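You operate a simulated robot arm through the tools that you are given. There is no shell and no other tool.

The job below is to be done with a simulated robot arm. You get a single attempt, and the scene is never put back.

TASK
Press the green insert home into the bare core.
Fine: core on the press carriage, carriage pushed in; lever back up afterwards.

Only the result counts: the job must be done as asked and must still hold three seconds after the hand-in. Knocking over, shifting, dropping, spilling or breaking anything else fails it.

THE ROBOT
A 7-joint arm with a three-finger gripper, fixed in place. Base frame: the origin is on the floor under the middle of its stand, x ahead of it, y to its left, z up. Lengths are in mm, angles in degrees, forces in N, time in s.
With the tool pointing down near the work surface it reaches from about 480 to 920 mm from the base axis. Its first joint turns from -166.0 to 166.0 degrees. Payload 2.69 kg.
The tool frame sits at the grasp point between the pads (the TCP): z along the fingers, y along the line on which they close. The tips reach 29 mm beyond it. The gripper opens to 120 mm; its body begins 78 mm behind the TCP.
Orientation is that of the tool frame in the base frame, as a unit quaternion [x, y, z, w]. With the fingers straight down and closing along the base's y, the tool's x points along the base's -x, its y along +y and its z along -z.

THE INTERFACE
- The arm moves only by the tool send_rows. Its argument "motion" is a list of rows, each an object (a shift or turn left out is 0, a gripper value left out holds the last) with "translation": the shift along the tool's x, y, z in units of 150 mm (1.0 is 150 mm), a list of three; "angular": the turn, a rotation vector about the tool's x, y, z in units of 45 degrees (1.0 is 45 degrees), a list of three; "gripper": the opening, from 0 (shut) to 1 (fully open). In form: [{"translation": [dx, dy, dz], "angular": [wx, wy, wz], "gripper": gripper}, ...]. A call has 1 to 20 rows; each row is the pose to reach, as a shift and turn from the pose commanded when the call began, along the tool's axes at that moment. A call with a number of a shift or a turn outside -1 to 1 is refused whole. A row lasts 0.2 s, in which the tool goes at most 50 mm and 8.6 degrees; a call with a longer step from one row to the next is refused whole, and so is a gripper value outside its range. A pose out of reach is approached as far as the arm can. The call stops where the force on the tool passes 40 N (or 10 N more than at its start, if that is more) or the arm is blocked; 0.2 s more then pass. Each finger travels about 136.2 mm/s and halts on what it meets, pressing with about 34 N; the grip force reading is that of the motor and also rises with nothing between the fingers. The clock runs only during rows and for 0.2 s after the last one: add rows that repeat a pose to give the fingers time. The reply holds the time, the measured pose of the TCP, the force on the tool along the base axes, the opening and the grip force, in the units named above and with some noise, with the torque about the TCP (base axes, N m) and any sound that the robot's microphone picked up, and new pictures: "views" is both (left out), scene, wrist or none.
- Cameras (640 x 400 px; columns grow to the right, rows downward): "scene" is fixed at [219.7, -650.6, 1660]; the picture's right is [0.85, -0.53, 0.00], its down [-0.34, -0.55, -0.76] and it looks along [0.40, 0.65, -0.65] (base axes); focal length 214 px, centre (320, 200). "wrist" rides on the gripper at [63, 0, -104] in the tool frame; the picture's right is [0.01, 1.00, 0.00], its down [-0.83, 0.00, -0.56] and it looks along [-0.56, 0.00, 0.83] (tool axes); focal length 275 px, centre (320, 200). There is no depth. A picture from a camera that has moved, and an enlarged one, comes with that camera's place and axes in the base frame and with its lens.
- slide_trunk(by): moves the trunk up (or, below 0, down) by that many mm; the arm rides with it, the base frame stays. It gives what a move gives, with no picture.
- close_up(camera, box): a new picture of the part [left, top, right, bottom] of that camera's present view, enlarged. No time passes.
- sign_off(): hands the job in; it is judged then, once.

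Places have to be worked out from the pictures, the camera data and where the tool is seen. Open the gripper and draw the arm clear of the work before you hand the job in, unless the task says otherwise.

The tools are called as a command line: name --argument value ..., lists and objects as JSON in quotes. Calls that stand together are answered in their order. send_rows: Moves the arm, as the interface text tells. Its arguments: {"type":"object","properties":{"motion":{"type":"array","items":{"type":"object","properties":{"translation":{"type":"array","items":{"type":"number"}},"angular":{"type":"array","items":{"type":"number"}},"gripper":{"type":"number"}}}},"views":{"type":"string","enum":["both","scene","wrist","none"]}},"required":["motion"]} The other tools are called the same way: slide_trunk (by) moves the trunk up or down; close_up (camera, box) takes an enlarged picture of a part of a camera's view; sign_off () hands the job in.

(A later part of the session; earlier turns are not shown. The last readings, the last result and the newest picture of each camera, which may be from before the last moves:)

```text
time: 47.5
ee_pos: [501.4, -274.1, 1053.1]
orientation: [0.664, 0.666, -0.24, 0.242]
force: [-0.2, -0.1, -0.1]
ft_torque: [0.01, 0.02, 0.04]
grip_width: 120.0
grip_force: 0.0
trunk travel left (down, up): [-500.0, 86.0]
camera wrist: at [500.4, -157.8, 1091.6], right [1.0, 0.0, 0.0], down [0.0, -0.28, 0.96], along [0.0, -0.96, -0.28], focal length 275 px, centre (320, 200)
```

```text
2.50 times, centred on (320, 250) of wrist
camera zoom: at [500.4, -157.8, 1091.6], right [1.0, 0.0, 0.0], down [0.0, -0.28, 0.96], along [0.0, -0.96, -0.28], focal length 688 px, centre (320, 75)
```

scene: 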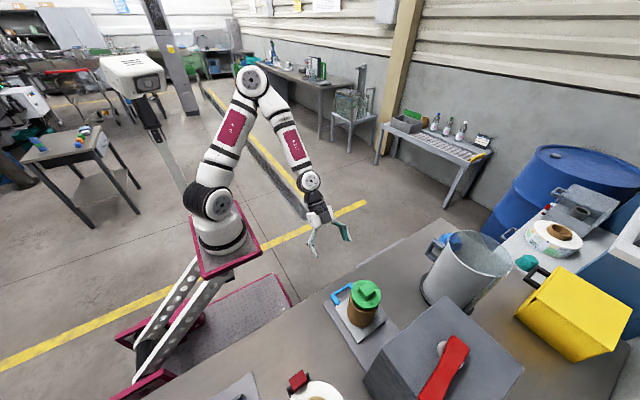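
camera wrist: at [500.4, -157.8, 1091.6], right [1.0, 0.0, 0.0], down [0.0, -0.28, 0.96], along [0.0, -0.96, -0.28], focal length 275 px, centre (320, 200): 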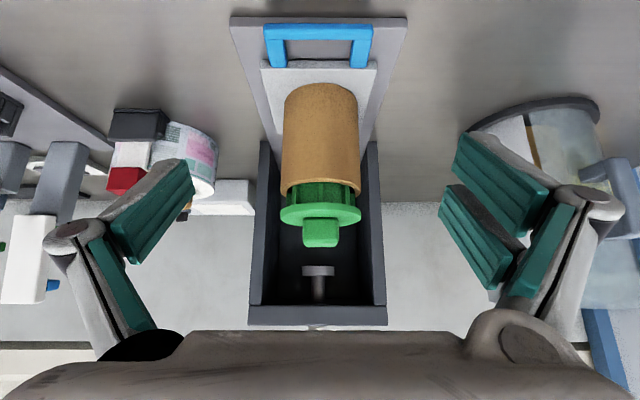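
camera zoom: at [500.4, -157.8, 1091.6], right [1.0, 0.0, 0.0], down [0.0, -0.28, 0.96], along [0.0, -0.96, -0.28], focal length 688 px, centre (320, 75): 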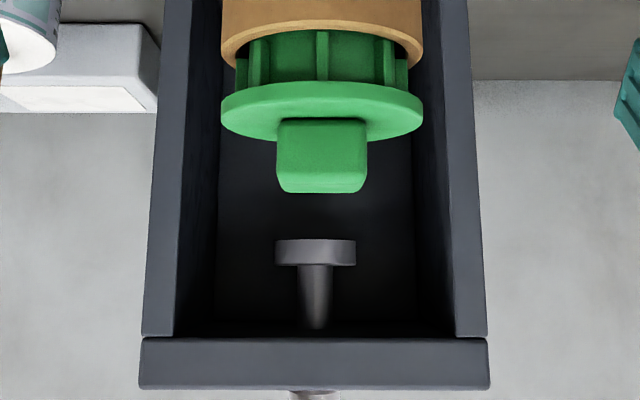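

The insert is now centred in x and level. The ram head hangs at z ≈ 1067, and the knob top at z ≈ 1047 will clear it. Next I need the handle's height for pushing the carriage, so I'll zoom on it from both cameras.

close_up --camera "wrist" --box '[220, 5, 420, 105]'

close_up --camera "scene" --box '[315, 270, 375, 310]'

```text
3.20 times, centred on (320, 55) of wrist
camera zoom: at [500.4, -157.8, 1091.6], right [1.0, 0.0, 0.0], down [0.0, -0.28, 0.96], along [0.0, -0.96, -0.28], focal length 881 px, centre (320, 664)
```

zoom: 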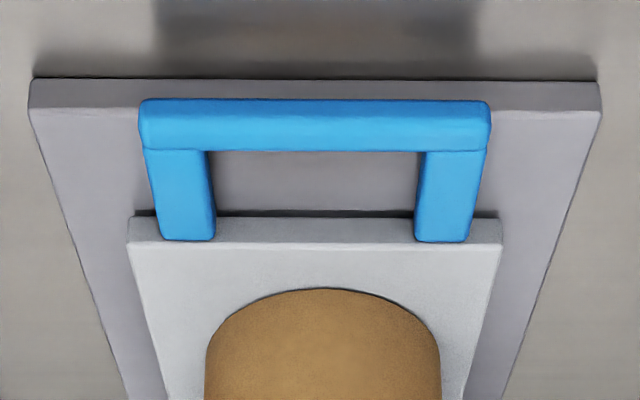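

```text
10.00 times, centred on (345, 290) of scene
camera zoom: at [219.7, -650.6, 1660.0], right [0.85, -0.53, 0.0], down [-0.34, -0.55, -0.76], along [0.4, 0.65, -0.65], focal length 2145 px, centre (70, -700)
```

zoom: 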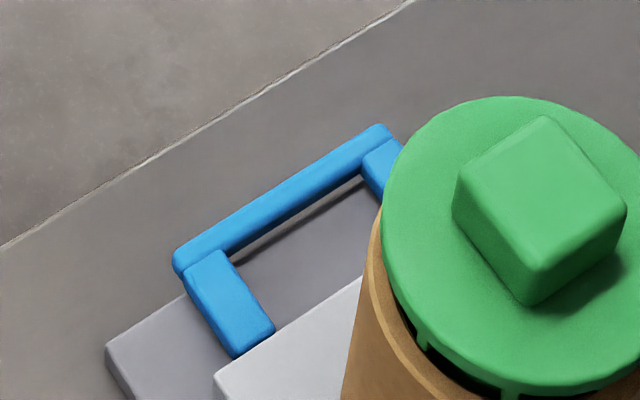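

The geometry is consistent now: rail top z ≈ 859, carriage plate top ≈ 875, handle bar z 870–879 with its outer face at y ≈ -350. I'll push the bar with closed fingertips. First I'll straighten the tool, close the hand and turn back to the original yaw.

send_rows --motion '[{"translation": [-0.035, 0, -0.043], "angular": [0, 0.15, 0], "gripper": 0.0}, {"translation": [-0.07, 0, -0.086], "angular": [0, 0.3, 0]}, {"translation": [-0.105, 0, -0.13], "angular": [0, 0.45, 0]}, {"translation": [-0.14, 0, -0.17], "angular": [0, 0.6, 0]}, {"translation": [-0.175, 0, -0.21], "angular": [0, 0.75, 0]}, {"translation": [-0.212, 0, -0.257], "angular": [0, 0.88, 0]}, {"translation": [-0.212, 0, -0.257], "angular": [0, 0.88, 0]}]' --views "none"

send_rows --motion '[{"angular": [0, 0, -0.18]}, {"angular": [0, 0, -0.36]}, {"angular": [0, 0, -0.54]}, {"angular": [0, 0, -0.72]}, {"angular": [0, 0, -0.88]}, {"angular": [0, 0, -1.0]}, {"angular": [0, 0, -1.0]}]' --views "none"

send_rows --motion '[{"angular": [0, 0, -0.18]}, {"angular": [0, 0, -0.36]}, {"angular": [0, 0, -0.54]}, {"angular": [0, 0, -0.72]}, {"angular": [0, 0, -0.88]}, {"angular": [0, 0, -1.0]}, {"angular": [0, 0, -1.0]}]' --views "both"

```text
time: 49.1
ee_pos: [501.8, -274.0, 1101.7]
orientation: [0.706, 0.708, 0.0, 0.0]
force: [0.6, 0.6, -0.7]
ft_torque: [-0.03, -0.01, -0.01]
grip_width: 0.2
grip_force: 28.8
trunk travel left (down, up): [-500.0, 86.0]
```

```text
time: 50.7
ee_pos: [500.8, -273.1, 1101.0]
orientation: [0.381, 0.924, 0.0, 0.0]
force: [0.1, 0.8, -0.4]
ft_torque: [0.0, 0.0, 0.01]
grip_width: 0.0
grip_force: 28.5
trunk travel left (down, up): [-500.0, 86.0]
```

```text
time: 52.3
ee_pos: [503.0, -273.8, 1102.5]
orientation: [-0.002, 1.0, -0.001, 0.001]
force: [0.0, 0.3, -0.7]
ft_torque: [0.0, 0.02, 0.01]
grip_width: 0.0
grip_force: 28.6
trunk travel left (down, up): [-500.0, 86.0]
camera wrist: at [437.8, -273.1, 1205.2], right [-0.01, 1.0, 0.0], down [0.83, 0.01, 0.56], along [0.56, 0.0, -0.83], focal length 275 px, centre (320, 200)
```

scene: 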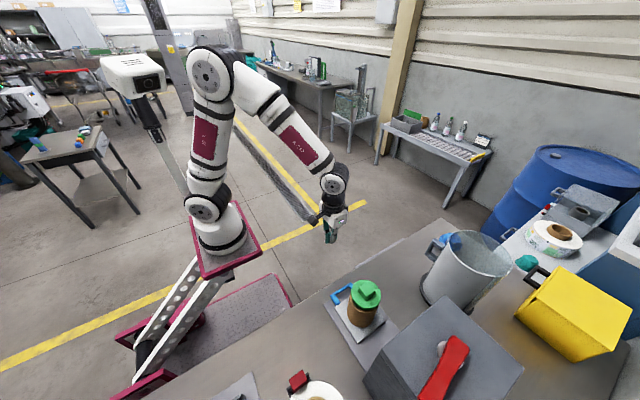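
wrist: 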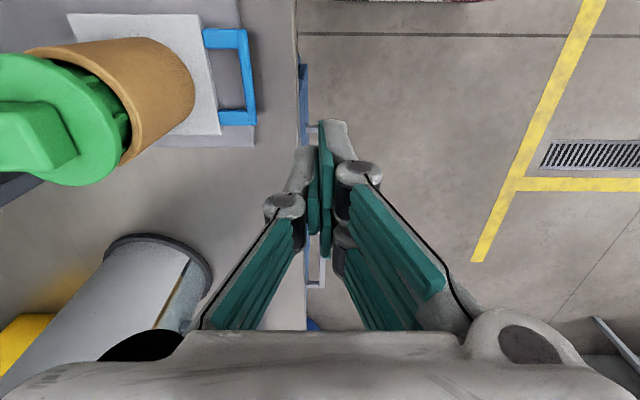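

From here the wrist camera gives a cross view of the insert in the core, so I'll use it to check the y alignment.

close_up --camera "wrist" --box '[0, 20, 270, 200]'

```text
2.22 times, centred on (135, 110) of wrist
camera zoom: at [437.8, -273.1, 1205.2], right [-0.01, 1.0, 0.0], down [0.83, 0.01, 0.56], along [0.56, 0.0, -0.83], focal length 612 px, centre (731, 400)
```

zoom: 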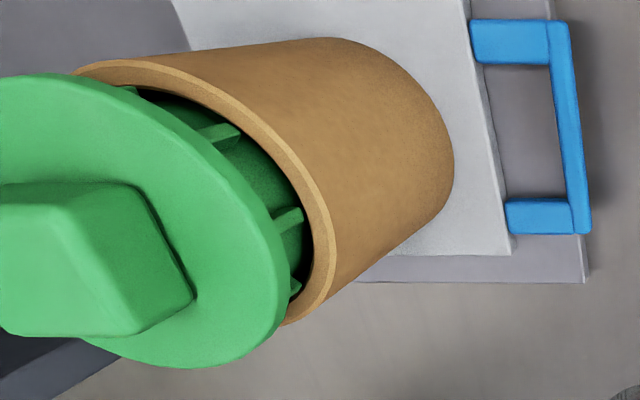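

The ribs look evenly set around the bore. Now I'll tilt 18° toward the press and come down in front of the handle bar with the hand closed.

send_rows --motion '[{"translation": [0.01, -0.03, 0.2], "angular": [0.1, 0, 0], "gripper": 0.0}, {"translation": [0.02, -0.06, 0.4], "angular": [0.2, 0, 0]}, {"translation": [0.02, -0.09, 0.6], "angular": [0.3, 0, 0]}, {"translation": [0.02, -0.13, 0.8], "angular": [0.4, 0, 0]}, {"translation": [0.02, -0.17, 0.95], "angular": [0.4, 0, 0]}, {"translation": [0.02, -0.17, 0.95], "angular": [0.4, 0, 0]}]' --views "both"

close_up --camera "scene" --box '[290, 220, 410, 320]'

```text
time: 53.7
ee_pos: [498.5, -301.4, 958.1]
orientation: [-0.001, 0.987, -0.158, 0.001]
force: [0.0, -1.0, -0.2]
ft_torque: [0.02, -0.01, 0.01]
grip_width: 0.0
grip_force: 28.6
trunk travel left (down, up): [-500.0, 86.0]
camera wrist: at [434.3, -268.1, 1057.0], right [-0.01, 0.95, -0.31], down [0.83, 0.18, 0.53], along [0.56, -0.25, -0.79], focal length 275 px, centre (320, 200)
```

scene: 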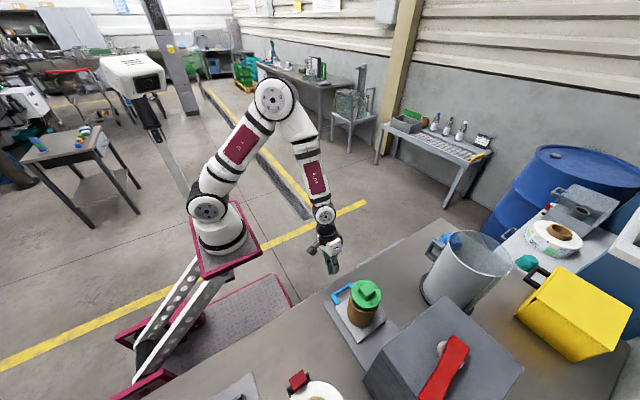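
wrist: 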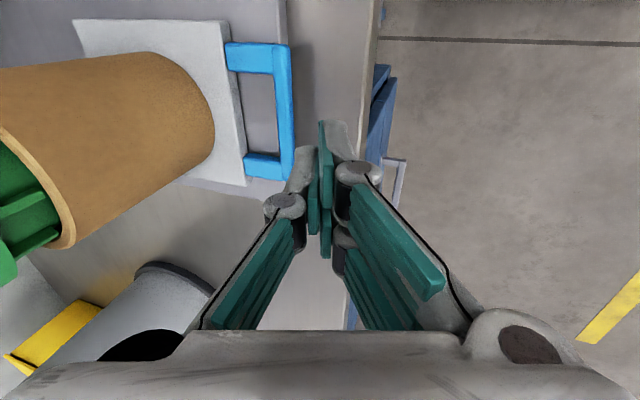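

```text
4.00 times, centred on (350, 270) of scene
camera zoom: at [219.7, -650.6, 1660.0], right [0.85, -0.53, 0.0], down [-0.34, -0.55, -0.76], along [0.4, 0.65, -0.65], focal length 858 px, centre (200, -80)
```

zoom: 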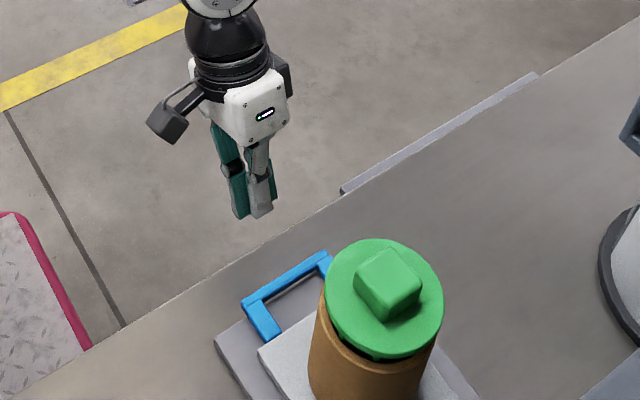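

I'll go down vertically to TCP z ≈ 896, putting the tip at bar height about 25 mm in front of it.

send_rows --motion '[{"translation": [0, 0.035, 0.135]}, {"translation": [0, 0.07, 0.27]}, {"translation": [0, 0.095, 0.36]}, {"translation": [0, 0.105, 0.404]}, {"translation": [0, 0.105, 0.404]}]' --views "both"

close_up --camera "scene" --box '[310, 240, 390, 320]'

close_up --camera "wrist" --box '[180, 40, 400, 240]'

```text
time: 54.9
ee_pos: [498.0, -304.4, 895.9]
orientation: [0.0, 0.988, -0.157, 0.001]
force: [0.1, -0.4, -0.1]
ft_torque: [-0.02, 0.01, 0.01]
grip_width: 0.3
grip_force: 28.2
trunk travel left (down, up): [-500.0, 86.0]
camera wrist: at [434.6, -271.7, 995.2], right [-0.01, 0.95, -0.31], down [0.83, 0.18, 0.53], along [0.56, -0.25, -0.79], focal length 275 px, centre (320, 200)
```

scene: 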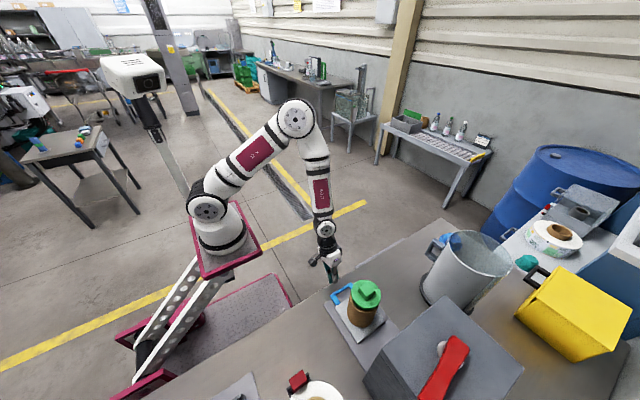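
wrist: 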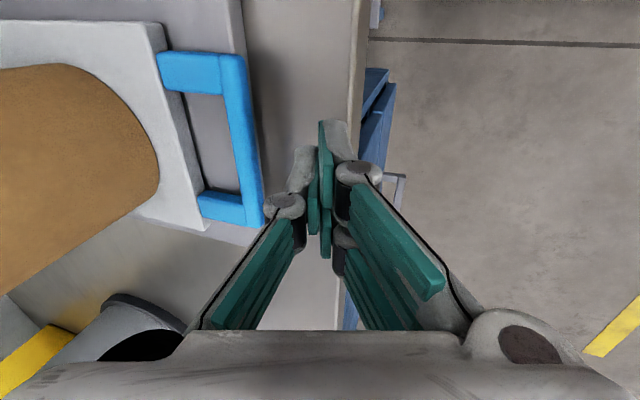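

```text
5.00 times, centred on (350, 280) of scene
camera zoom: at [219.7, -650.6, 1660.0], right [0.85, -0.53, 0.0], down [-0.34, -0.55, -0.76], along [0.4, 0.65, -0.65], focal length 1072 px, centre (170, -200)
```

zoom: 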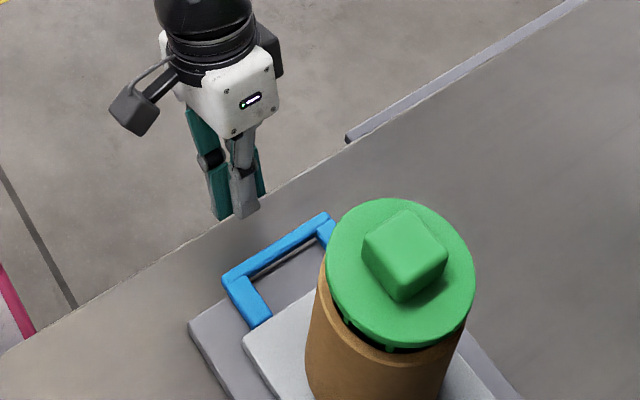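

```text
2.00 times, centred on (290, 140) of wrist
camera zoom: at [434.6, -271.7, 995.2], right [-0.01, 0.95, -0.31], down [0.83, 0.18, 0.53], along [0.56, -0.25, -0.79], focal length 551 px, centre (380, 320)
```

zoom: 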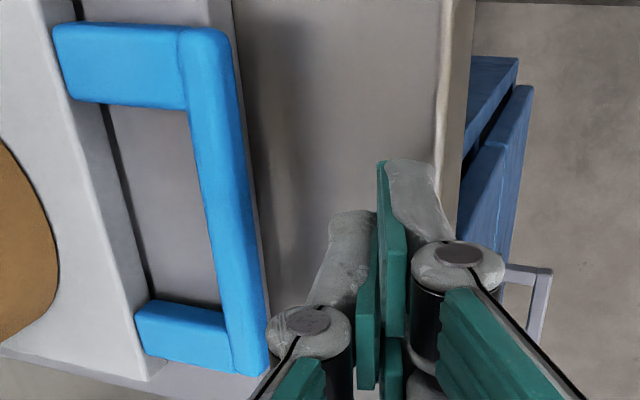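

The tip is at bar height, about 20 mm short of the bar. I'll push slowly toward -y for the first 45 mm and watch the force.

send_rows --motion '[{"translation": [0, -0.063, 0.021]}, {"translation": [0, -0.114, 0.0375]}, {"translation": [0, -0.152, 0.05]}, {"translation": [0, -0.19, 0.0625]}, {"translation": [0, -0.228, 0.075]}, {"translation": [0, -0.266, 0.0875]}, {"translation": [0, -0.285, 0.094]}, {"translation": [0, -0.285, 0.094]}]' --views "both"

close_up --camera "scene" --box '[310, 240, 390, 320]'

```text
time: 56.7
ee_pos: [497.1, -347.8, 897.5]
orientation: [0.0, 0.988, -0.157, 0.001]
force: [0.1, 0.1, -0.5]
ft_torque: [0.03, -0.01, 0.03]
grip_width: 0.0
grip_force: 28.4
trunk travel left (down, up): [-500.0, 86.0]
camera wrist: at [434.4, -315.5, 995.4], right [-0.01, 0.95, -0.31], down [0.83, 0.18, 0.53], along [0.56, -0.25, -0.79], focal length 275 px, centre (320, 200)
```

scene: 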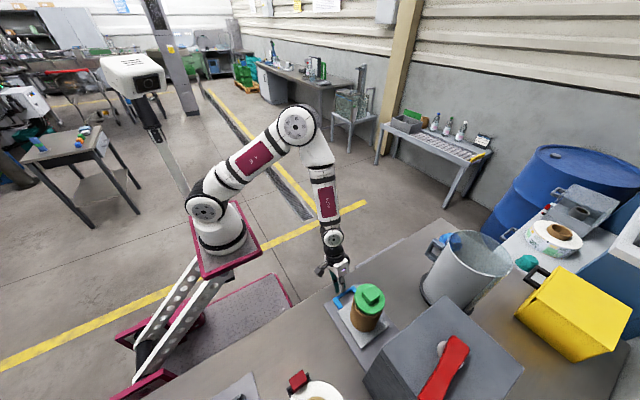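
wrist: 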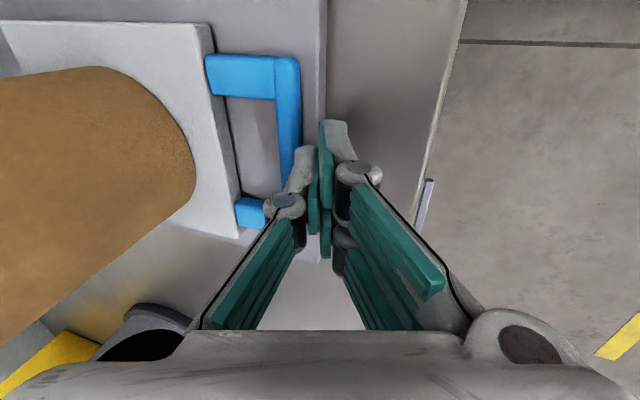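

```text
5.00 times, centred on (350, 280) of scene
camera zoom: at [219.7, -650.6, 1660.0], right [0.85, -0.53, 0.0], down [-0.34, -0.55, -0.76], along [0.4, 0.65, -0.65], focal length 1072 px, centre (170, -200)
```

zoom: 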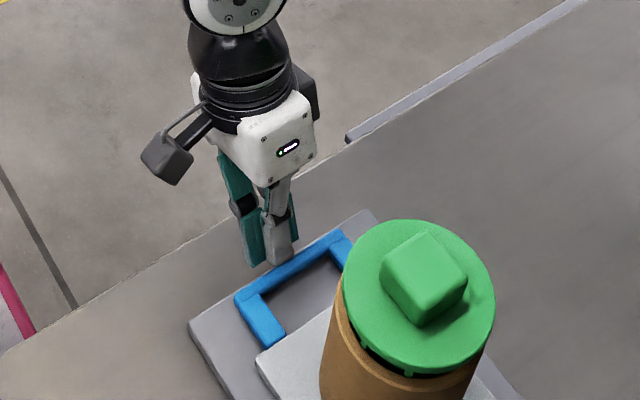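

The carriage slides easily with the tip on the bar. I'll keep pushing 140 mm more at a moderate pace.

send_rows --motion '[{"translation": [0, -0.05, 0.0164]}, {"translation": [0, -0.1, 0.0328]}, {"translation": [0, -0.15, 0.0492]}, {"translation": [0, -0.2, 0.0656]}, {"translation": [0, -0.25, 0.082]}, {"translation": [0, -0.3, 0.0984]}, {"translation": [0, -0.35, 0.1148]}, {"translation": [0, -0.4, 0.1312]}, {"translation": [0, -0.45, 0.1476]}, {"translation": [0, -0.5, 0.164]}, {"translation": [0, -0.55, 0.1804]}, {"translation": [0, -0.6, 0.1968]}, {"translation": [0, -0.65, 0.2132]}, {"translation": [0, -0.7, 0.2296]}, {"translation": [0, -0.75, 0.246]}, {"translation": [0, -0.8, 0.2624]}, {"translation": [0, -0.85, 0.2788]}, {"translation": [0, -0.887, 0.291]}, {"translation": [0, -0.887, 0.291]}]' --views "both"

close_up --camera "scene" --box '[310, 240, 450, 400]'

```text
time: 60.7
ee_pos: [498.3, -488.5, 894.9]
orientation: [-0.002, 0.988, -0.157, -0.001]
force: [1.1, -0.3, 0.0]
ft_torque: [0.01, 0.0, -0.01]
grip_width: 0.0
grip_force: 28.5
trunk travel left (down, up): [-500.0, 86.0]
camera wrist: at [434.7, -455.7, 994.2], right [-0.01, 0.95, -0.31], down [0.83, 0.18, 0.53], along [0.56, -0.25, -0.79], focal length 275 px, centre (320, 200)
```

scene: 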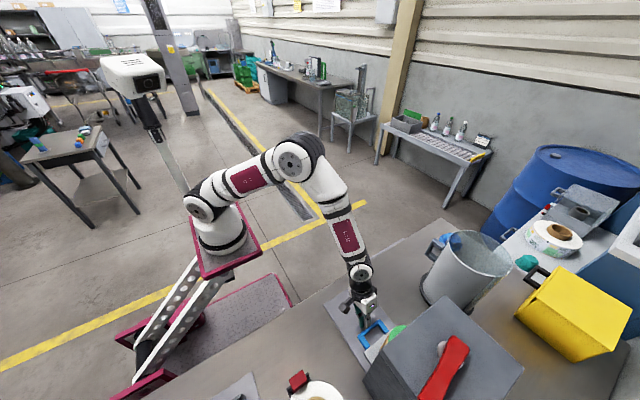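
wrist: 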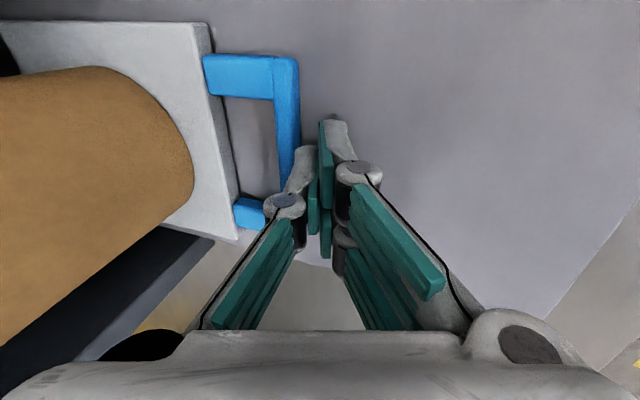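

```text
2.50 times, centred on (380, 320) of scene
camera zoom: at [219.7, -650.6, 1660.0], right [0.85, -0.53, 0.0], down [-0.34, -0.55, -0.76], along [0.4, 0.65, -0.65], focal length 536 px, centre (170, -100)
```

zoom: 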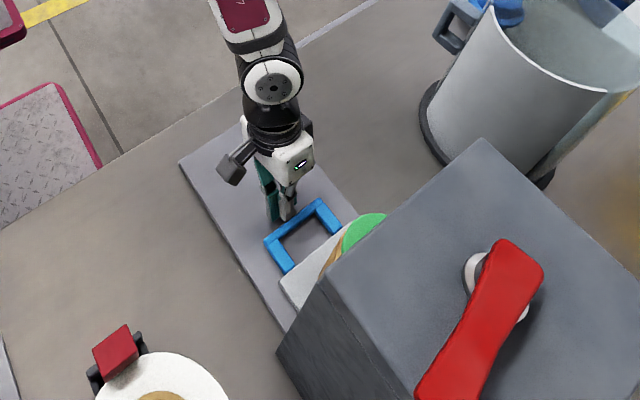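

Smooth so far, with the insert just passing under the front edge. I'll push 45 mm further in small steps.

send_rows --motion '[{"translation": [0, -0.04, 0.0131]}, {"translation": [0, -0.08, 0.0262]}, {"translation": [0, -0.12, 0.0394]}, {"translation": [0, -0.16, 0.0525]}, {"translation": [0, -0.2, 0.0656]}, {"translation": [0, -0.24, 0.0787]}, {"translation": [0, -0.285, 0.0935]}, {"translation": [0, -0.285, 0.0935]}]' --views "both"

close_up --camera "scene" --box '[330, 260, 450, 380]'

```text
time: 62.5
ee_pos: [500.5, -533.2, 894.3]
orientation: [-0.001, 0.988, -0.157, 0.001]
force: [0.4, 0.0, -0.3]
ft_torque: [-0.01, 0.0, 0.01]
grip_width: 0.0
grip_force: 28.2
trunk travel left (down, up): [-500.0, 86.0]
camera wrist: at [436.1, -500.4, 994.7], right [-0.01, 0.95, -0.31], down [0.83, 0.18, 0.53], along [0.56, -0.25, -0.79], focal length 275 px, centre (320, 200)
```

scene: 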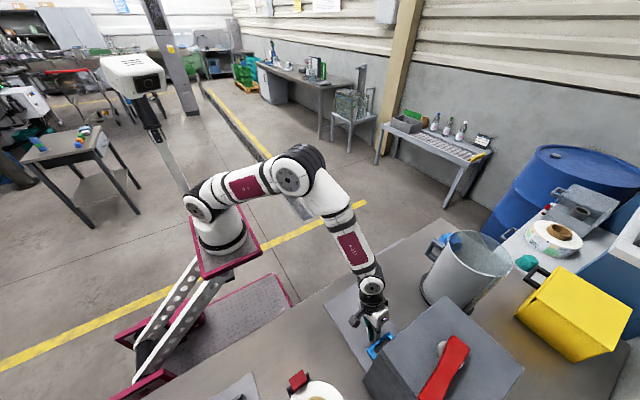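
wrist: 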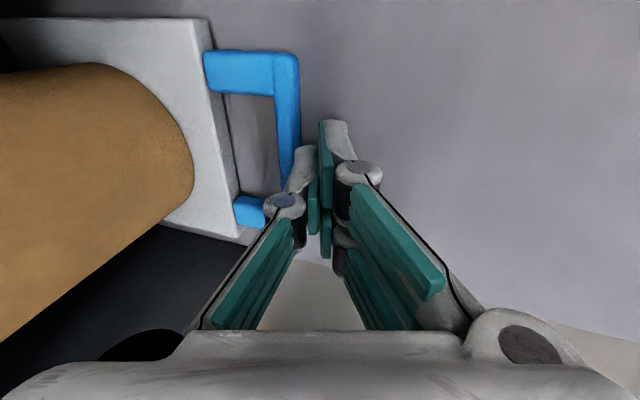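

```text
3.33 times, centred on (390, 320) of scene
camera zoom: at [219.7, -650.6, 1660.0], right [0.85, -0.53, 0.0], down [-0.34, -0.55, -0.76], along [0.4, 0.65, -0.65], focal length 715 px, centre (87, -200)
```

zoom: 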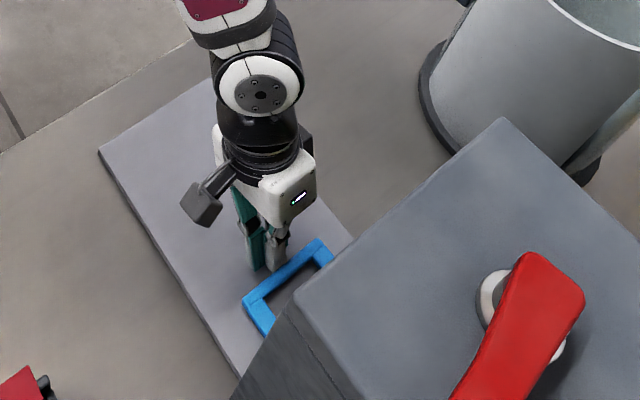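

Core centre now at about y -667. I'll continue in 3 mm steps, expecting an end stop near -680.

send_rows --motion '[{"translation": [0, -0.02, 0.0066]}, {"translation": [0, -0.04, 0.0131]}, {"translation": [0, -0.06, 0.0197]}, {"translation": [0, -0.08, 0.0262]}, {"translation": [0, -0.1, 0.0328]}, {"translation": [0, -0.12, 0.0394]}, {"translation": [0, -0.14, 0.0459]}, {"translation": [0, -0.155, 0.0509]}]' --views "both"

close_up --camera "scene" --box '[330, 260, 450, 380]'

```text
time: 64.4
ee_pos: [500.7, -552.6, 893.3]
orientation: [-0.002, 0.988, -0.152, -0.002]
force: [-1.2, 13.2, 4.2]
ft_torque: [0.15, 0.06, -0.03]
grip_width: 0.0
grip_force: 28.6
trunk travel left (down, up): [-500.0, 86.0]
stopped in row 8: the force on the tool passed its limit at 41 N (the readings are from after the stop); the commanded pose is now the measured one
camera wrist: at [436.1, -520.4, 993.3], right [-0.01, 0.95, -0.3], down [0.83, 0.17, 0.53], along [0.55, -0.25, -0.8], focal length 275 px, centre (320, 200)
```

scene: 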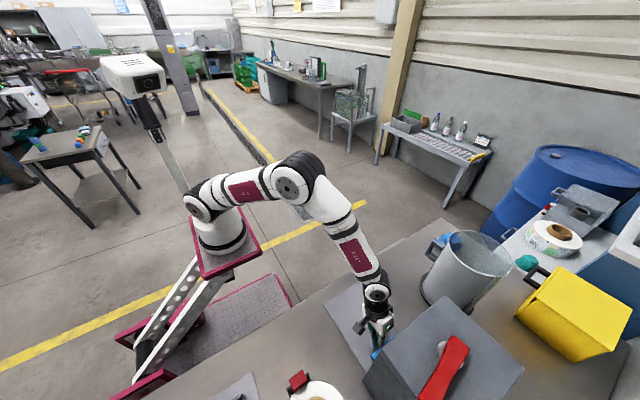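
wrist: 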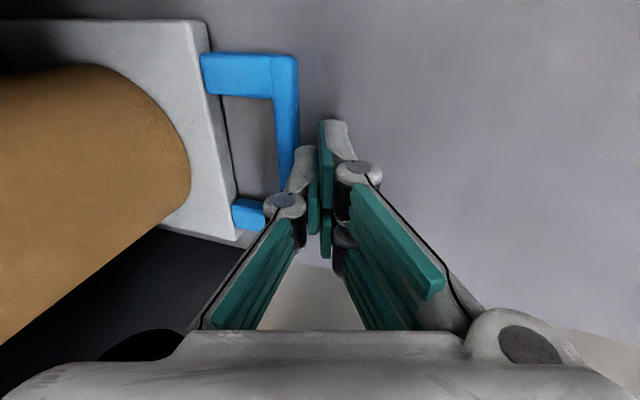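

```text
3.33 times, centred on (390, 320) of scene
camera zoom: at [219.7, -650.6, 1660.0], right [0.85, -0.53, 0.0], down [-0.34, -0.55, -0.76], along [0.4, 0.65, -0.65], focal length 715 px, centre (87, -200)
```

zoom: 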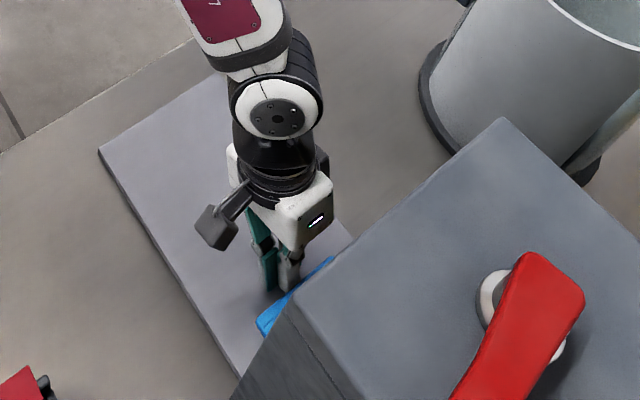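

The push stopped at 41 N with the contact at the fingertip, so the carriage is against its end stop (core at y ≈ -686, under the ram). I'll back off the handle and rise clear.

send_rows --motion '[{"translation": [0, 0.06, -0.02]}, {"translation": [0, 0.19, -0.062]}, {"translation": [0, 0.38, -0.124]}, {"translation": [0, 0.5, -0.3]}, {"translation": [0, 0.55, -0.5]}, {"translation": [0, 0.55, -0.75]}, {"translation": [0, 0.5, -1.0]}, {"translation": [0, 0.5, -1.0]}]' --views "both"

```text
time: 66.2
ee_pos: [498.1, -437.5, 1016.1]
orientation: [-0.001, 0.988, -0.153, -0.001]
force: [-0.4, 0.5, 0.1]
ft_torque: [0.0, -0.02, 0.05]
grip_width: 0.0
grip_force: 29.0
trunk travel left (down, up): [-500.0, 86.0]
camera wrist: at [434.4, -405.3, 1115.4], right [-0.01, 0.95, -0.3], down [0.83, 0.17, 0.53], along [0.55, -0.25, -0.79], focal length 275 px, centre (320, 200)
```

scene: 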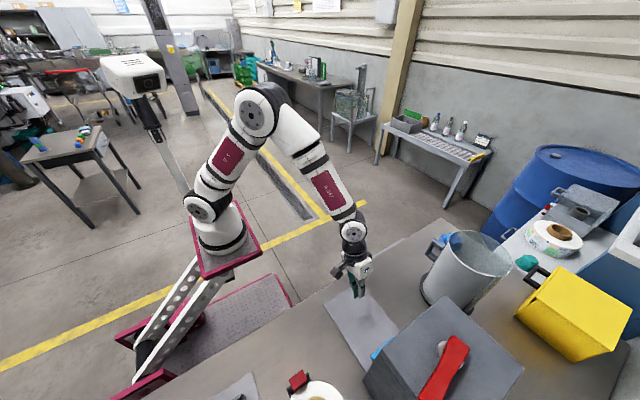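
wrist: 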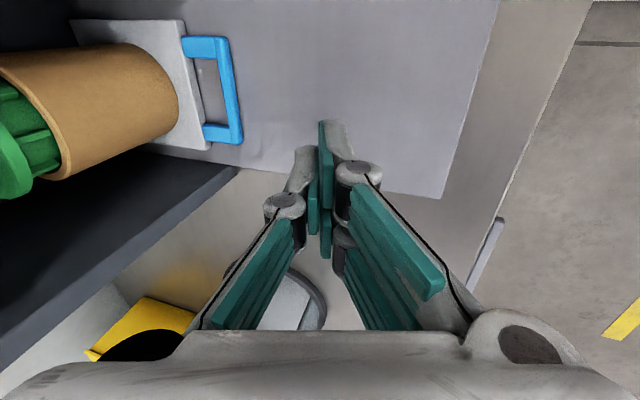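

The carriage stayed in. Now I'll straighten up, rise and turn the camera toward the press to study the lever.

send_rows --motion '[{"translation": [0, -0.065, -0.2], "angular": [-0.13, 0, 0], "gripper": 1.0}, {"translation": [0, -0.13, -0.41], "angular": [-0.26, 0, 0]}, {"translation": [0, -0.2, -0.62], "angular": [-0.39, 0, 0]}, {"translation": [0, -0.262, -0.826], "angular": [-0.39, 0, 0]}, {"translation": [0, -0.262, -0.826], "angular": [-0.39, 0, 0]}]' --views "none"

send_rows --motion '[{"translation": [0, 0.05, 0], "angular": [0, 0, 0.18]}, {"translation": [0, 0.1, 0], "angular": [0, 0, 0.36]}, {"translation": [0, 0.15, 0], "angular": [0, 0, 0.54]}, {"translation": [0, 0.2, 0], "angular": [0, 0, 0.72]}, {"translation": [0, 0.2, 0], "angular": [0, 0, 0.88]}, {"translation": [0, 0.2, 0], "angular": [0, 0, 1.0]}, {"translation": [0, 0.2, 0], "angular": [0, 0, 1.0]}]' --views "none"

send_rows --motion '[{"angular": [0, 0, 0.18]}, {"angular": [0, 0, 0.36]}, {"angular": [0, 0, 0.54]}, {"angular": [0, 0, 0.72]}, {"angular": [0, 0, 0.88]}, {"angular": [0, 0, 1.0]}, {"angular": [0, 0, 1.0]}]' --views "none"

```text
time: 67.4
ee_pos: [499.2, -438.6, 1146.8]
orientation: [0.0, 1.0, -0.001, -0.001]
force: [0.3, -0.1, 0.3]
ft_torque: [0.01, 0.0, 0.0]
grip_width: 120.2
grip_force: 0.1
trunk travel left (down, up): [-500.0, 86.0]
```

```text
time: 69.0
ee_pos: [500.2, -406.0, 1145.1]
orientation: [0.382, 0.924, -0.002, -0.001]
force: [0.8, 0.4, -0.1]
ft_torque: [0.02, -0.01, -0.01]
grip_width: 120.1
grip_force: 0.1
trunk travel left (down, up): [-500.0, 86.0]
```

```text
time: 70.6
ee_pos: [500.1, -406.7, 1144.9]
orientation: [0.707, 0.707, -0.001, -0.001]
force: [-0.9, -0.4, -0.5]
ft_torque: [-0.01, -0.02, -0.03]
grip_width: 119.9
grip_force: 0.1
trunk travel left (down, up): [-500.0, 86.0]
```

Now tilt so the wrist camera looks across at the press and lever.

send_rows --motion '[{"translation": [0, -0.04, -0.05], "angular": [0, -0.18, 0]}, {"translation": [0, -0.08, -0.1], "angular": [0, -0.36, 0]}, {"translation": [0, -0.12, -0.15], "angular": [0, -0.54, 0]}, {"translation": [0, -0.16, -0.2], "angular": [0, -0.72, 0]}, {"translation": [0, -0.2, -0.2], "angular": [0, -0.88, 0]}, {"translation": [0, -0.2, -0.2], "angular": [0, -0.88, 0]}]' --views "both"

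close_up --camera "wrist" --box '[160, 60, 480, 330]'

```text
time: 72.0
ee_pos: [470.2, -406.3, 1175.0]
orientation: [0.664, 0.666, -0.241, 0.24]
force: [-0.4, 0.5, -0.7]
ft_torque: [0.01, 0.01, 0.02]
grip_width: 120.1
grip_force: 0.0
trunk travel left (down, up): [-500.0, 86.0]
camera wrist: at [469.3, -291.2, 1214.8], right [1.0, 0.0, -0.01], down [0.01, -0.28, 0.96], along [0.0, -0.96, -0.28], focal length 275 px, centre (320, 200)
```

scene: 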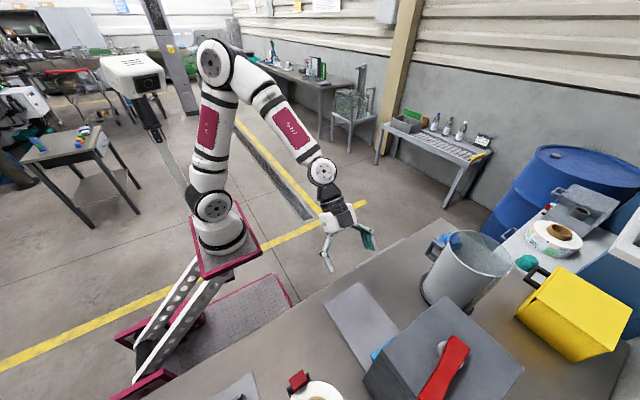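
wrist: 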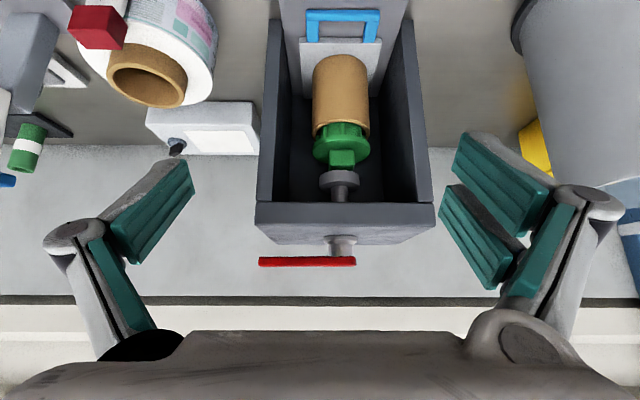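

```text
1.48 times, centred on (320, 195) of wrist
camera zoom: at [469.3, -291.2, 1214.8], right [1.0, 0.0, -0.01], down [0.01, -0.28, 0.96], along [0.0, -0.96, -0.28], focal length 408 px, centre (320, 207)
```

zoom: 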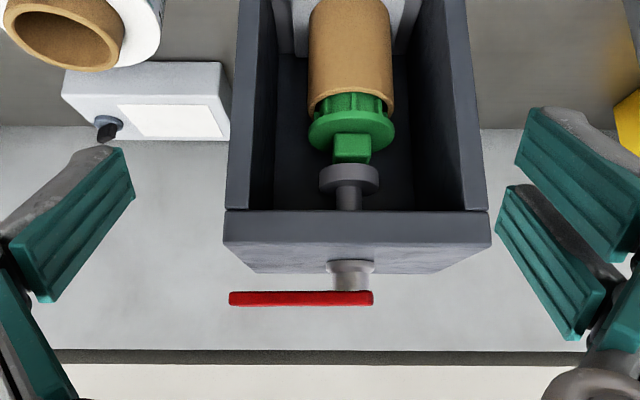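

The lever is a flat red bar fixed to the top of the ram stem and reaching out to -x. I'll zoom in on how it is mounted.

close_up --camera "wrist" --box '[250, 190, 440, 290]'

close_up --camera "wrist" --box '[290, 90, 390, 220]'

close_up --camera "scene" --box '[390, 320, 490, 400]'

```text
3.37 times, centred on (345, 240) of wrist
camera zoom: at [469.3, -291.2, 1214.8], right [1.0, 0.0, -0.01], down [0.01, -0.28, 0.96], along [0.0, -0.96, -0.28], focal length 927 px, centre (236, 65)
```

zoom: 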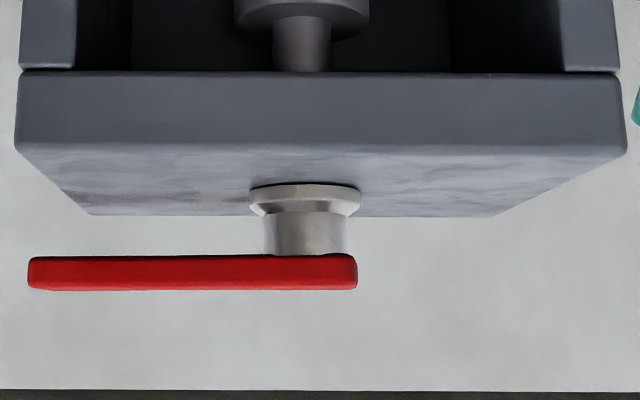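

```text
3.08 times, centred on (340, 155) of wrist
camera zoom: at [469.3, -291.2, 1214.8], right [1.0, 0.0, -0.01], down [0.01, -0.28, 0.96], along [0.0, -0.96, -0.28], focal length 847 px, centre (258, 338)
```

zoom: 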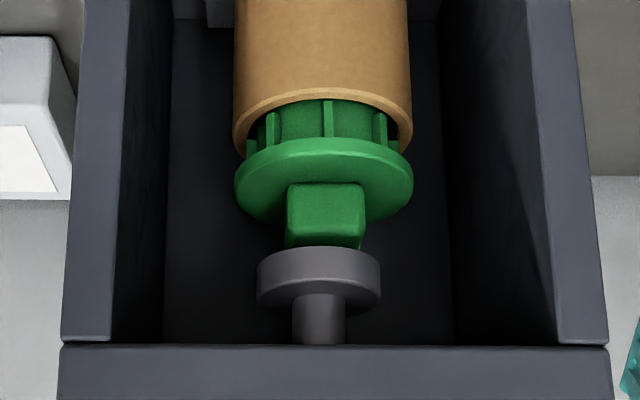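

```text
5.00 times, centred on (440, 360) of scene
camera zoom: at [219.7, -650.6, 1660.0], right [0.85, -0.53, 0.0], down [-0.34, -0.55, -0.76], along [0.4, 0.65, -0.65], focal length 1072 px, centre (-280, -600)
```

zoom: 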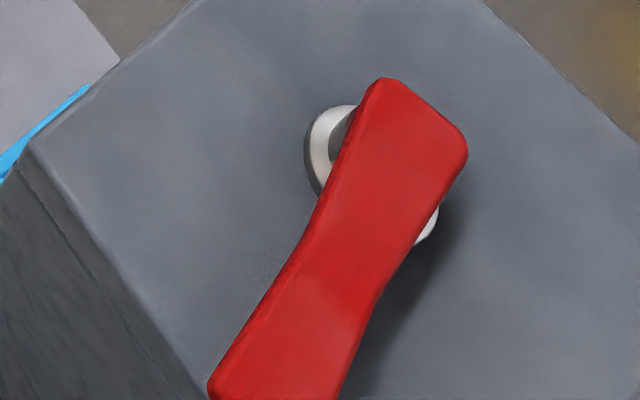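

I need exact heights around the ram and lever, so I'll tilt the camera to look horizontally at the lever hub.

send_rows --motion '[{"translation": [0.01, 0.06, 0.01], "angular": [0, -0.12, 0]}, {"translation": [0.02, 0.12, 0.02], "angular": [0, -0.24, 0]}, {"translation": [0.026, 0.187, 0.031], "angular": [0, -0.36, 0]}, {"translation": [0.026, 0.187, 0.031], "angular": [0, -0.36, 0]}]' --views "both"

close_up --camera "wrist" --box '[220, 100, 420, 240]'

```text
time: 73.0
ee_pos: [499.5, -406.7, 1168.9]
orientation: [0.624, 0.625, -0.333, 0.33]
force: [-0.1, -0.2, -0.3]
ft_torque: [-0.03, -0.03, -0.02]
grip_width: 120.0
grip_force: 0.0
trunk travel left (down, up): [-500.0, 86.0]
camera wrist: at [496.8, -283.9, 1174.9], right [1.0, 0.0, -0.01], down [0.01, 0.0, 1.0], along [0.0, -1.0, -0.01], focal length 275 px, centre (320, 200)
```

scene: 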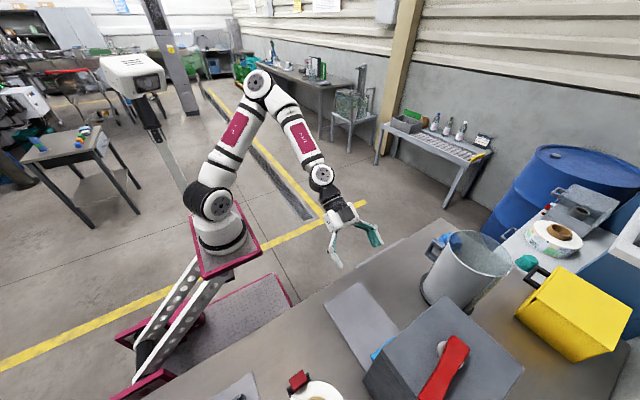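
wrist: 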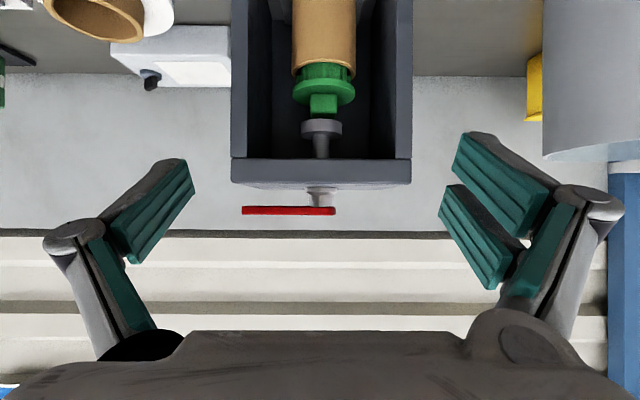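

```text
2.86 times, centred on (320, 170) of wrist
camera zoom: at [496.8, -283.9, 1174.9], right [1.0, 0.0, -0.01], down [0.01, 0.0, 1.0], along [0.0, -1.0, -0.01], focal length 786 px, centre (320, 286)
```

zoom: 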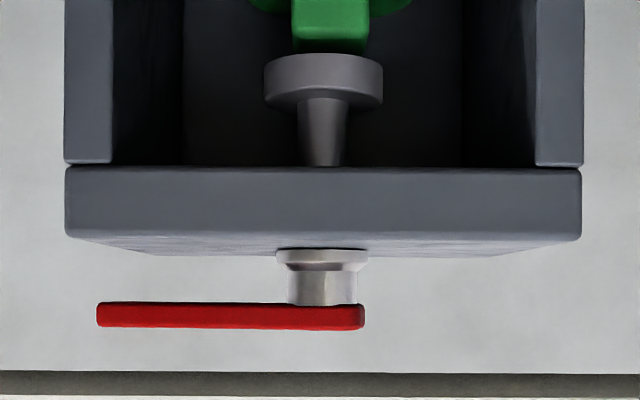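

The measurements: lever bar z 1181–1194 on a hub above the box top (z ≈ 1154), ram bottom ≈ 1064, knob top ≈ 1053, and about 25 mm still to press. In plan the lever points about 10° off -x, so I want a look from above. I'll straighten and rise.

send_rows --motion '[{"translation": [-0.06, 0, -0.045], "angular": [0, 0.18, 0]}, {"translation": [-0.13, 0, -0.09], "angular": [0, 0.36, 0]}, {"translation": [-0.2, 0, -0.135], "angular": [0, 0.54, 0]}, {"translation": [-0.27, 0, -0.18], "angular": [0, 0.72, 0]}, {"translation": [-0.4, 0, -0.27], "angular": [0, 0.9, 0]}, {"translation": [-0.55, 0, -0.37], "angular": [0, 0.99, 0]}, {"translation": [-0.55, 0, -0.37], "angular": [0, 0.99, 0]}]' --views "none"

send_rows --motion '[{"translation": [0, 0, -0.1], "angular": [0, 0.12, 0]}, {"translation": [0, 0, -0.3], "angular": [0, 0.25, 0]}, {"translation": [0, 0, -0.4], "angular": [0, 0.25, 0]}, {"translation": [0, 0, -0.4], "angular": [0, 0.25, 0]}]' --views "none"

```text
time: 74.6
ee_pos: [496.8, -405.5, 1268.3]
orientation: [0.703, 0.704, -0.07, 0.069]
force: [0.3, -0.3, 1.0]
ft_torque: [0.0, -0.01, -0.01]
grip_width: 119.9
grip_force: 0.1
trunk travel left (down, up): [-500.0, 86.0]
```

```text
time: 75.6
ee_pos: [499.4, -393.4, 1326.5]
orientation: [0.706, 0.708, -0.001, 0.0]
force: [0.1, -0.9, -0.4]
ft_torque: [-0.01, -0.03, -0.02]
grip_width: 120.1
grip_force: 0.0
trunk travel left (down, up): [-500.0, 86.0]
```

Now vertical at z 1327. I'll move over toward the lever to see it from above.

send_rows --motion '[{"translation": [-0.3, -0.1, 0]}, {"translation": [-0.6, -0.2, 0]}, {"translation": [-0.9, -0.3, 0]}, {"translation": [-1.0, -0.33, 0]}, {"translation": [-1.0, -0.33, 0]}]' --views "both"

close_up --camera "wrist" --box '[180, 60, 460, 300]'

```text
time: 76.8
ee_pos: [449.1, -544.7, 1326.5]
orientation: [0.707, 0.708, -0.002, 0.0]
force: [-0.6, 0.3, -0.6]
ft_torque: [0.02, -0.03, 0.03]
grip_width: 119.9
grip_force: 0.0
trunk travel left (down, up): [-500.0, 86.0]
camera wrist: at [448.9, -480.8, 1430.6], right [1.0, 0.01, 0.0], down [0.01, -0.83, 0.56], along [0.0, -0.56, -0.83], focal length 275 px, centre (320, 200)
```

scene: 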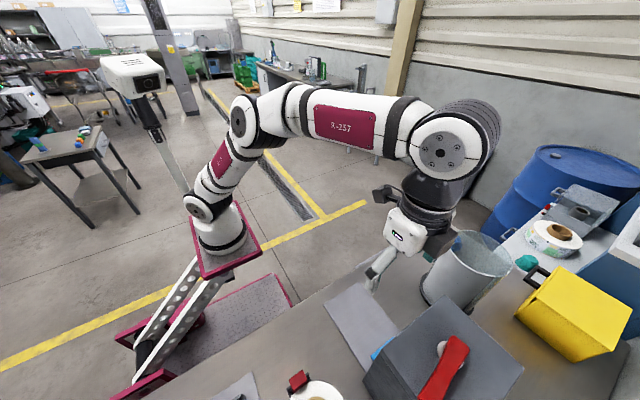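
wrist: 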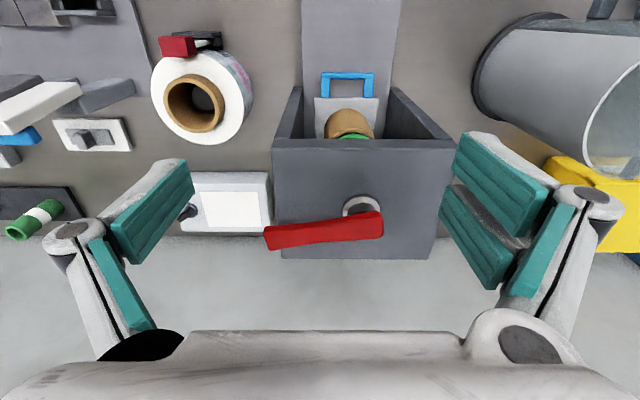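

```text
1.67 times, centred on (320, 180) of wrist
camera zoom: at [448.9, -480.8, 1430.6], right [1.0, 0.01, 0.0], down [0.01, -0.83, 0.56], along [0.0, -0.56, -0.83], focal length 459 px, centre (320, 233)
```

zoom: 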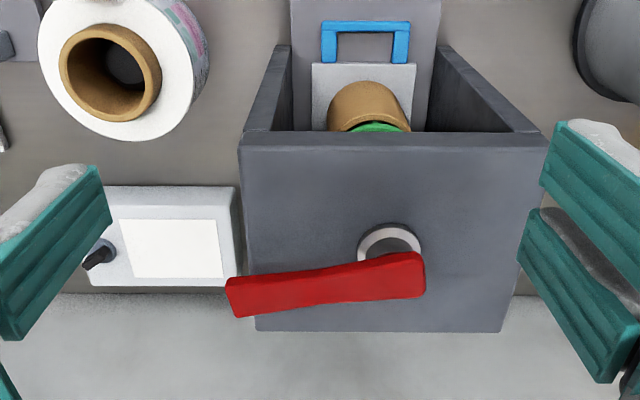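

I'll zoom in on the lever and hub from above.

close_up --camera "wrist" --box '[255, 180, 405, 270]'

```text
4.27 times, centred on (330, 225) of wrist
camera zoom: at [448.9, -480.8, 1430.6], right [1.0, 0.01, 0.0], down [0.01, -0.83, 0.56], along [0.0, -0.56, -0.83], focal length 1174 px, centre (277, 93)
```

zoom: 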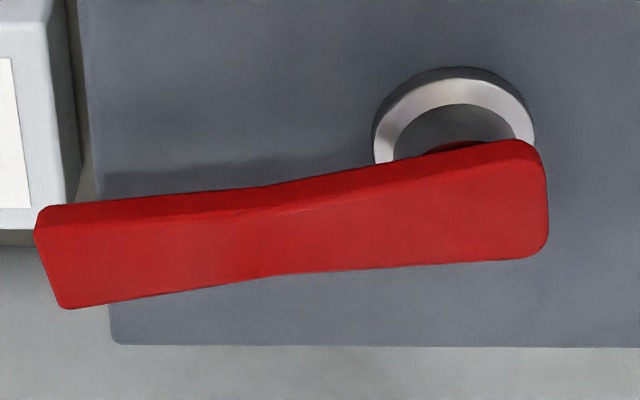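

The lever sits on a round hub and its plan angle is about 10° off -x. Its free end is at about (389, -700), with the bar about 26 mm wide. I'll grip the end with the fingers across the bar and feel which way it moves. First I'll turn the hand to match.

send_rows --motion '[{"angular": [0, 0, -0.18]}, {"angular": [0, 0, -0.36]}, {"angular": [0, 0, -0.54]}, {"angular": [0, 0, -0.72]}, {"angular": [0, 0, -0.9]}, {"angular": [0, 0, -0.9]}]' --views "none"

send_rows --motion '[{"angular": [0, 0, -0.18]}, {"angular": [0, 0, -0.36]}, {"angular": [0, 0, -0.54]}, {"angular": [0, 0, -0.72]}, {"angular": [0, 0, -0.9]}, {"angular": [0, 0, -0.9]}]' --views "none"

send_rows --motion '[{"angular": [0, 0, -0.15]}, {"angular": [0, 0, -0.3]}, {"angular": [0, 0, -0.418]}, {"angular": [0, 0, -0.418]}]' --views "both"

```text
time: 78.2
ee_pos: [450.4, -546.1, 1327.3]
orientation: [0.416, 0.909, -0.001, 0.0]
force: [-0.7, -0.1, 0.5]
ft_torque: [0.0, 0.02, 0.0]
grip_width: 120.2
grip_force: 0.0
trunk travel left (down, up): [-500.0, 86.0]
```

```text
time: 79.6
ee_pos: [449.7, -546.4, 1327.2]
orientation: [0.077, 0.997, -0.001, -0.001]
force: [0.2, 0.4, 0.5]
ft_torque: [-0.02, -0.01, 0.02]
grip_width: 120.2
grip_force: 0.1
trunk travel left (down, up): [-500.0, 86.0]
```

```text
time: 80.6
ee_pos: [448.6, -546.2, 1326.7]
orientation: [-0.087, 0.996, -0.001, -0.002]
force: [-0.3, 1.3, 0.3]
ft_torque: [-0.02, -0.01, -0.01]
grip_width: 119.9
grip_force: 0.0
trunk travel left (down, up): [-500.0, 86.0]
camera wrist: at [386.0, -556.2, 1431.0], right [-0.18, 0.98, 0.0], down [0.82, 0.15, 0.55], along [0.54, 0.1, -0.83], focal length 275 px, centre (320, 200)
```

scene: 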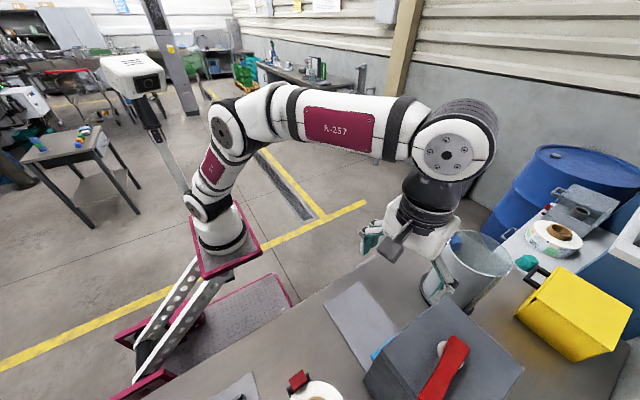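
wrist: 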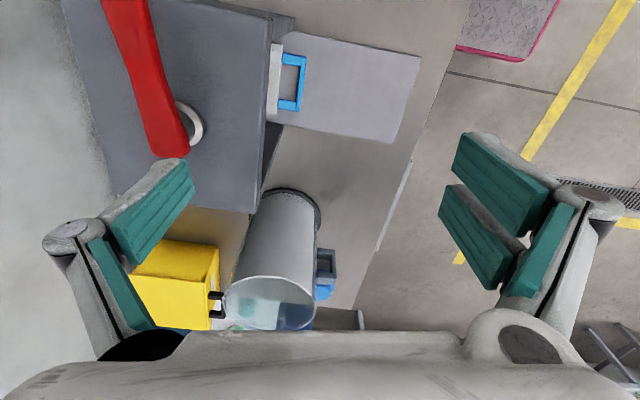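

The hand is aligned with the lever. I'll move above its free end with the fingers part open.

send_rows --motion '[{"translation": [0.1, -0.25, 0], "gripper": 0.6}, {"translation": [0.24, -0.5, 0]}, {"translation": [0.38, -0.75, 0]}, {"translation": [0.478, -0.943, 0]}, {"translation": [0.478, -0.943, 0.15]}, {"translation": [0.478, -0.943, 0.25]}, {"translation": [0.478, -0.943, 0.25]}]' --views "both"

close_up --camera "wrist" --box '[200, 20, 440, 260]'

```text
time: 82.2
ee_pos: [390.2, -646.5, 1274.5]
orientation: [-0.086, 0.996, 0.0, -0.002]
force: [0.8, -0.2, -0.3]
ft_torque: [-0.02, 0.03, 0.0]
grip_width: 71.9
grip_force: 0.2
out of reach, approached as far as the arm can: row 2, 3, 4, 5, 6, 7
trunk travel left (down, up): [-500.0, 86.0]
camera wrist: at [328.6, -656.3, 1379.2], right [-0.18, 0.98, 0.0], down [0.82, 0.15, 0.55], along [0.54, 0.1, -0.83], focal length 275 px, centre (320, 200)
```

scene: 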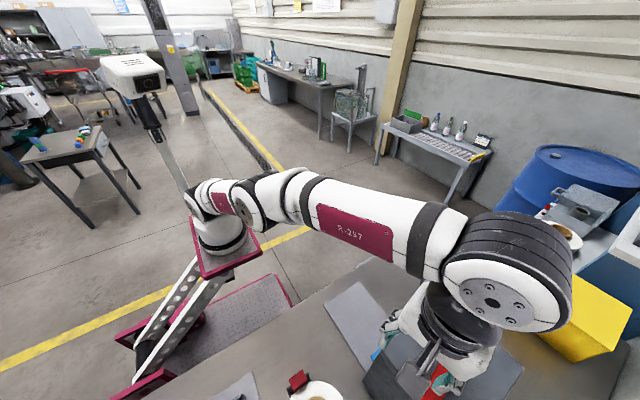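
wrist: 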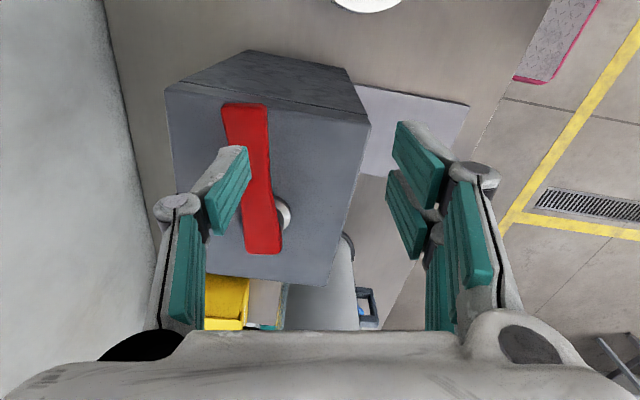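

```text
1.67 times, centred on (320, 140) of wrist
camera zoom: at [328.6, -656.3, 1379.2], right [-0.18, 0.98, 0.0], down [0.82, 0.15, 0.55], along [0.54, 0.1, -0.83], focal length 459 px, centre (320, 300)
```

zoom: 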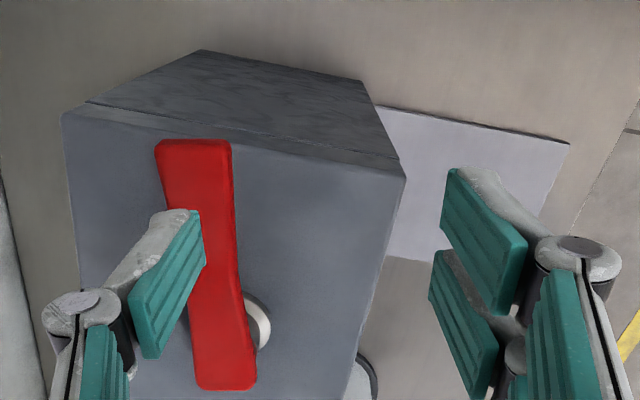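

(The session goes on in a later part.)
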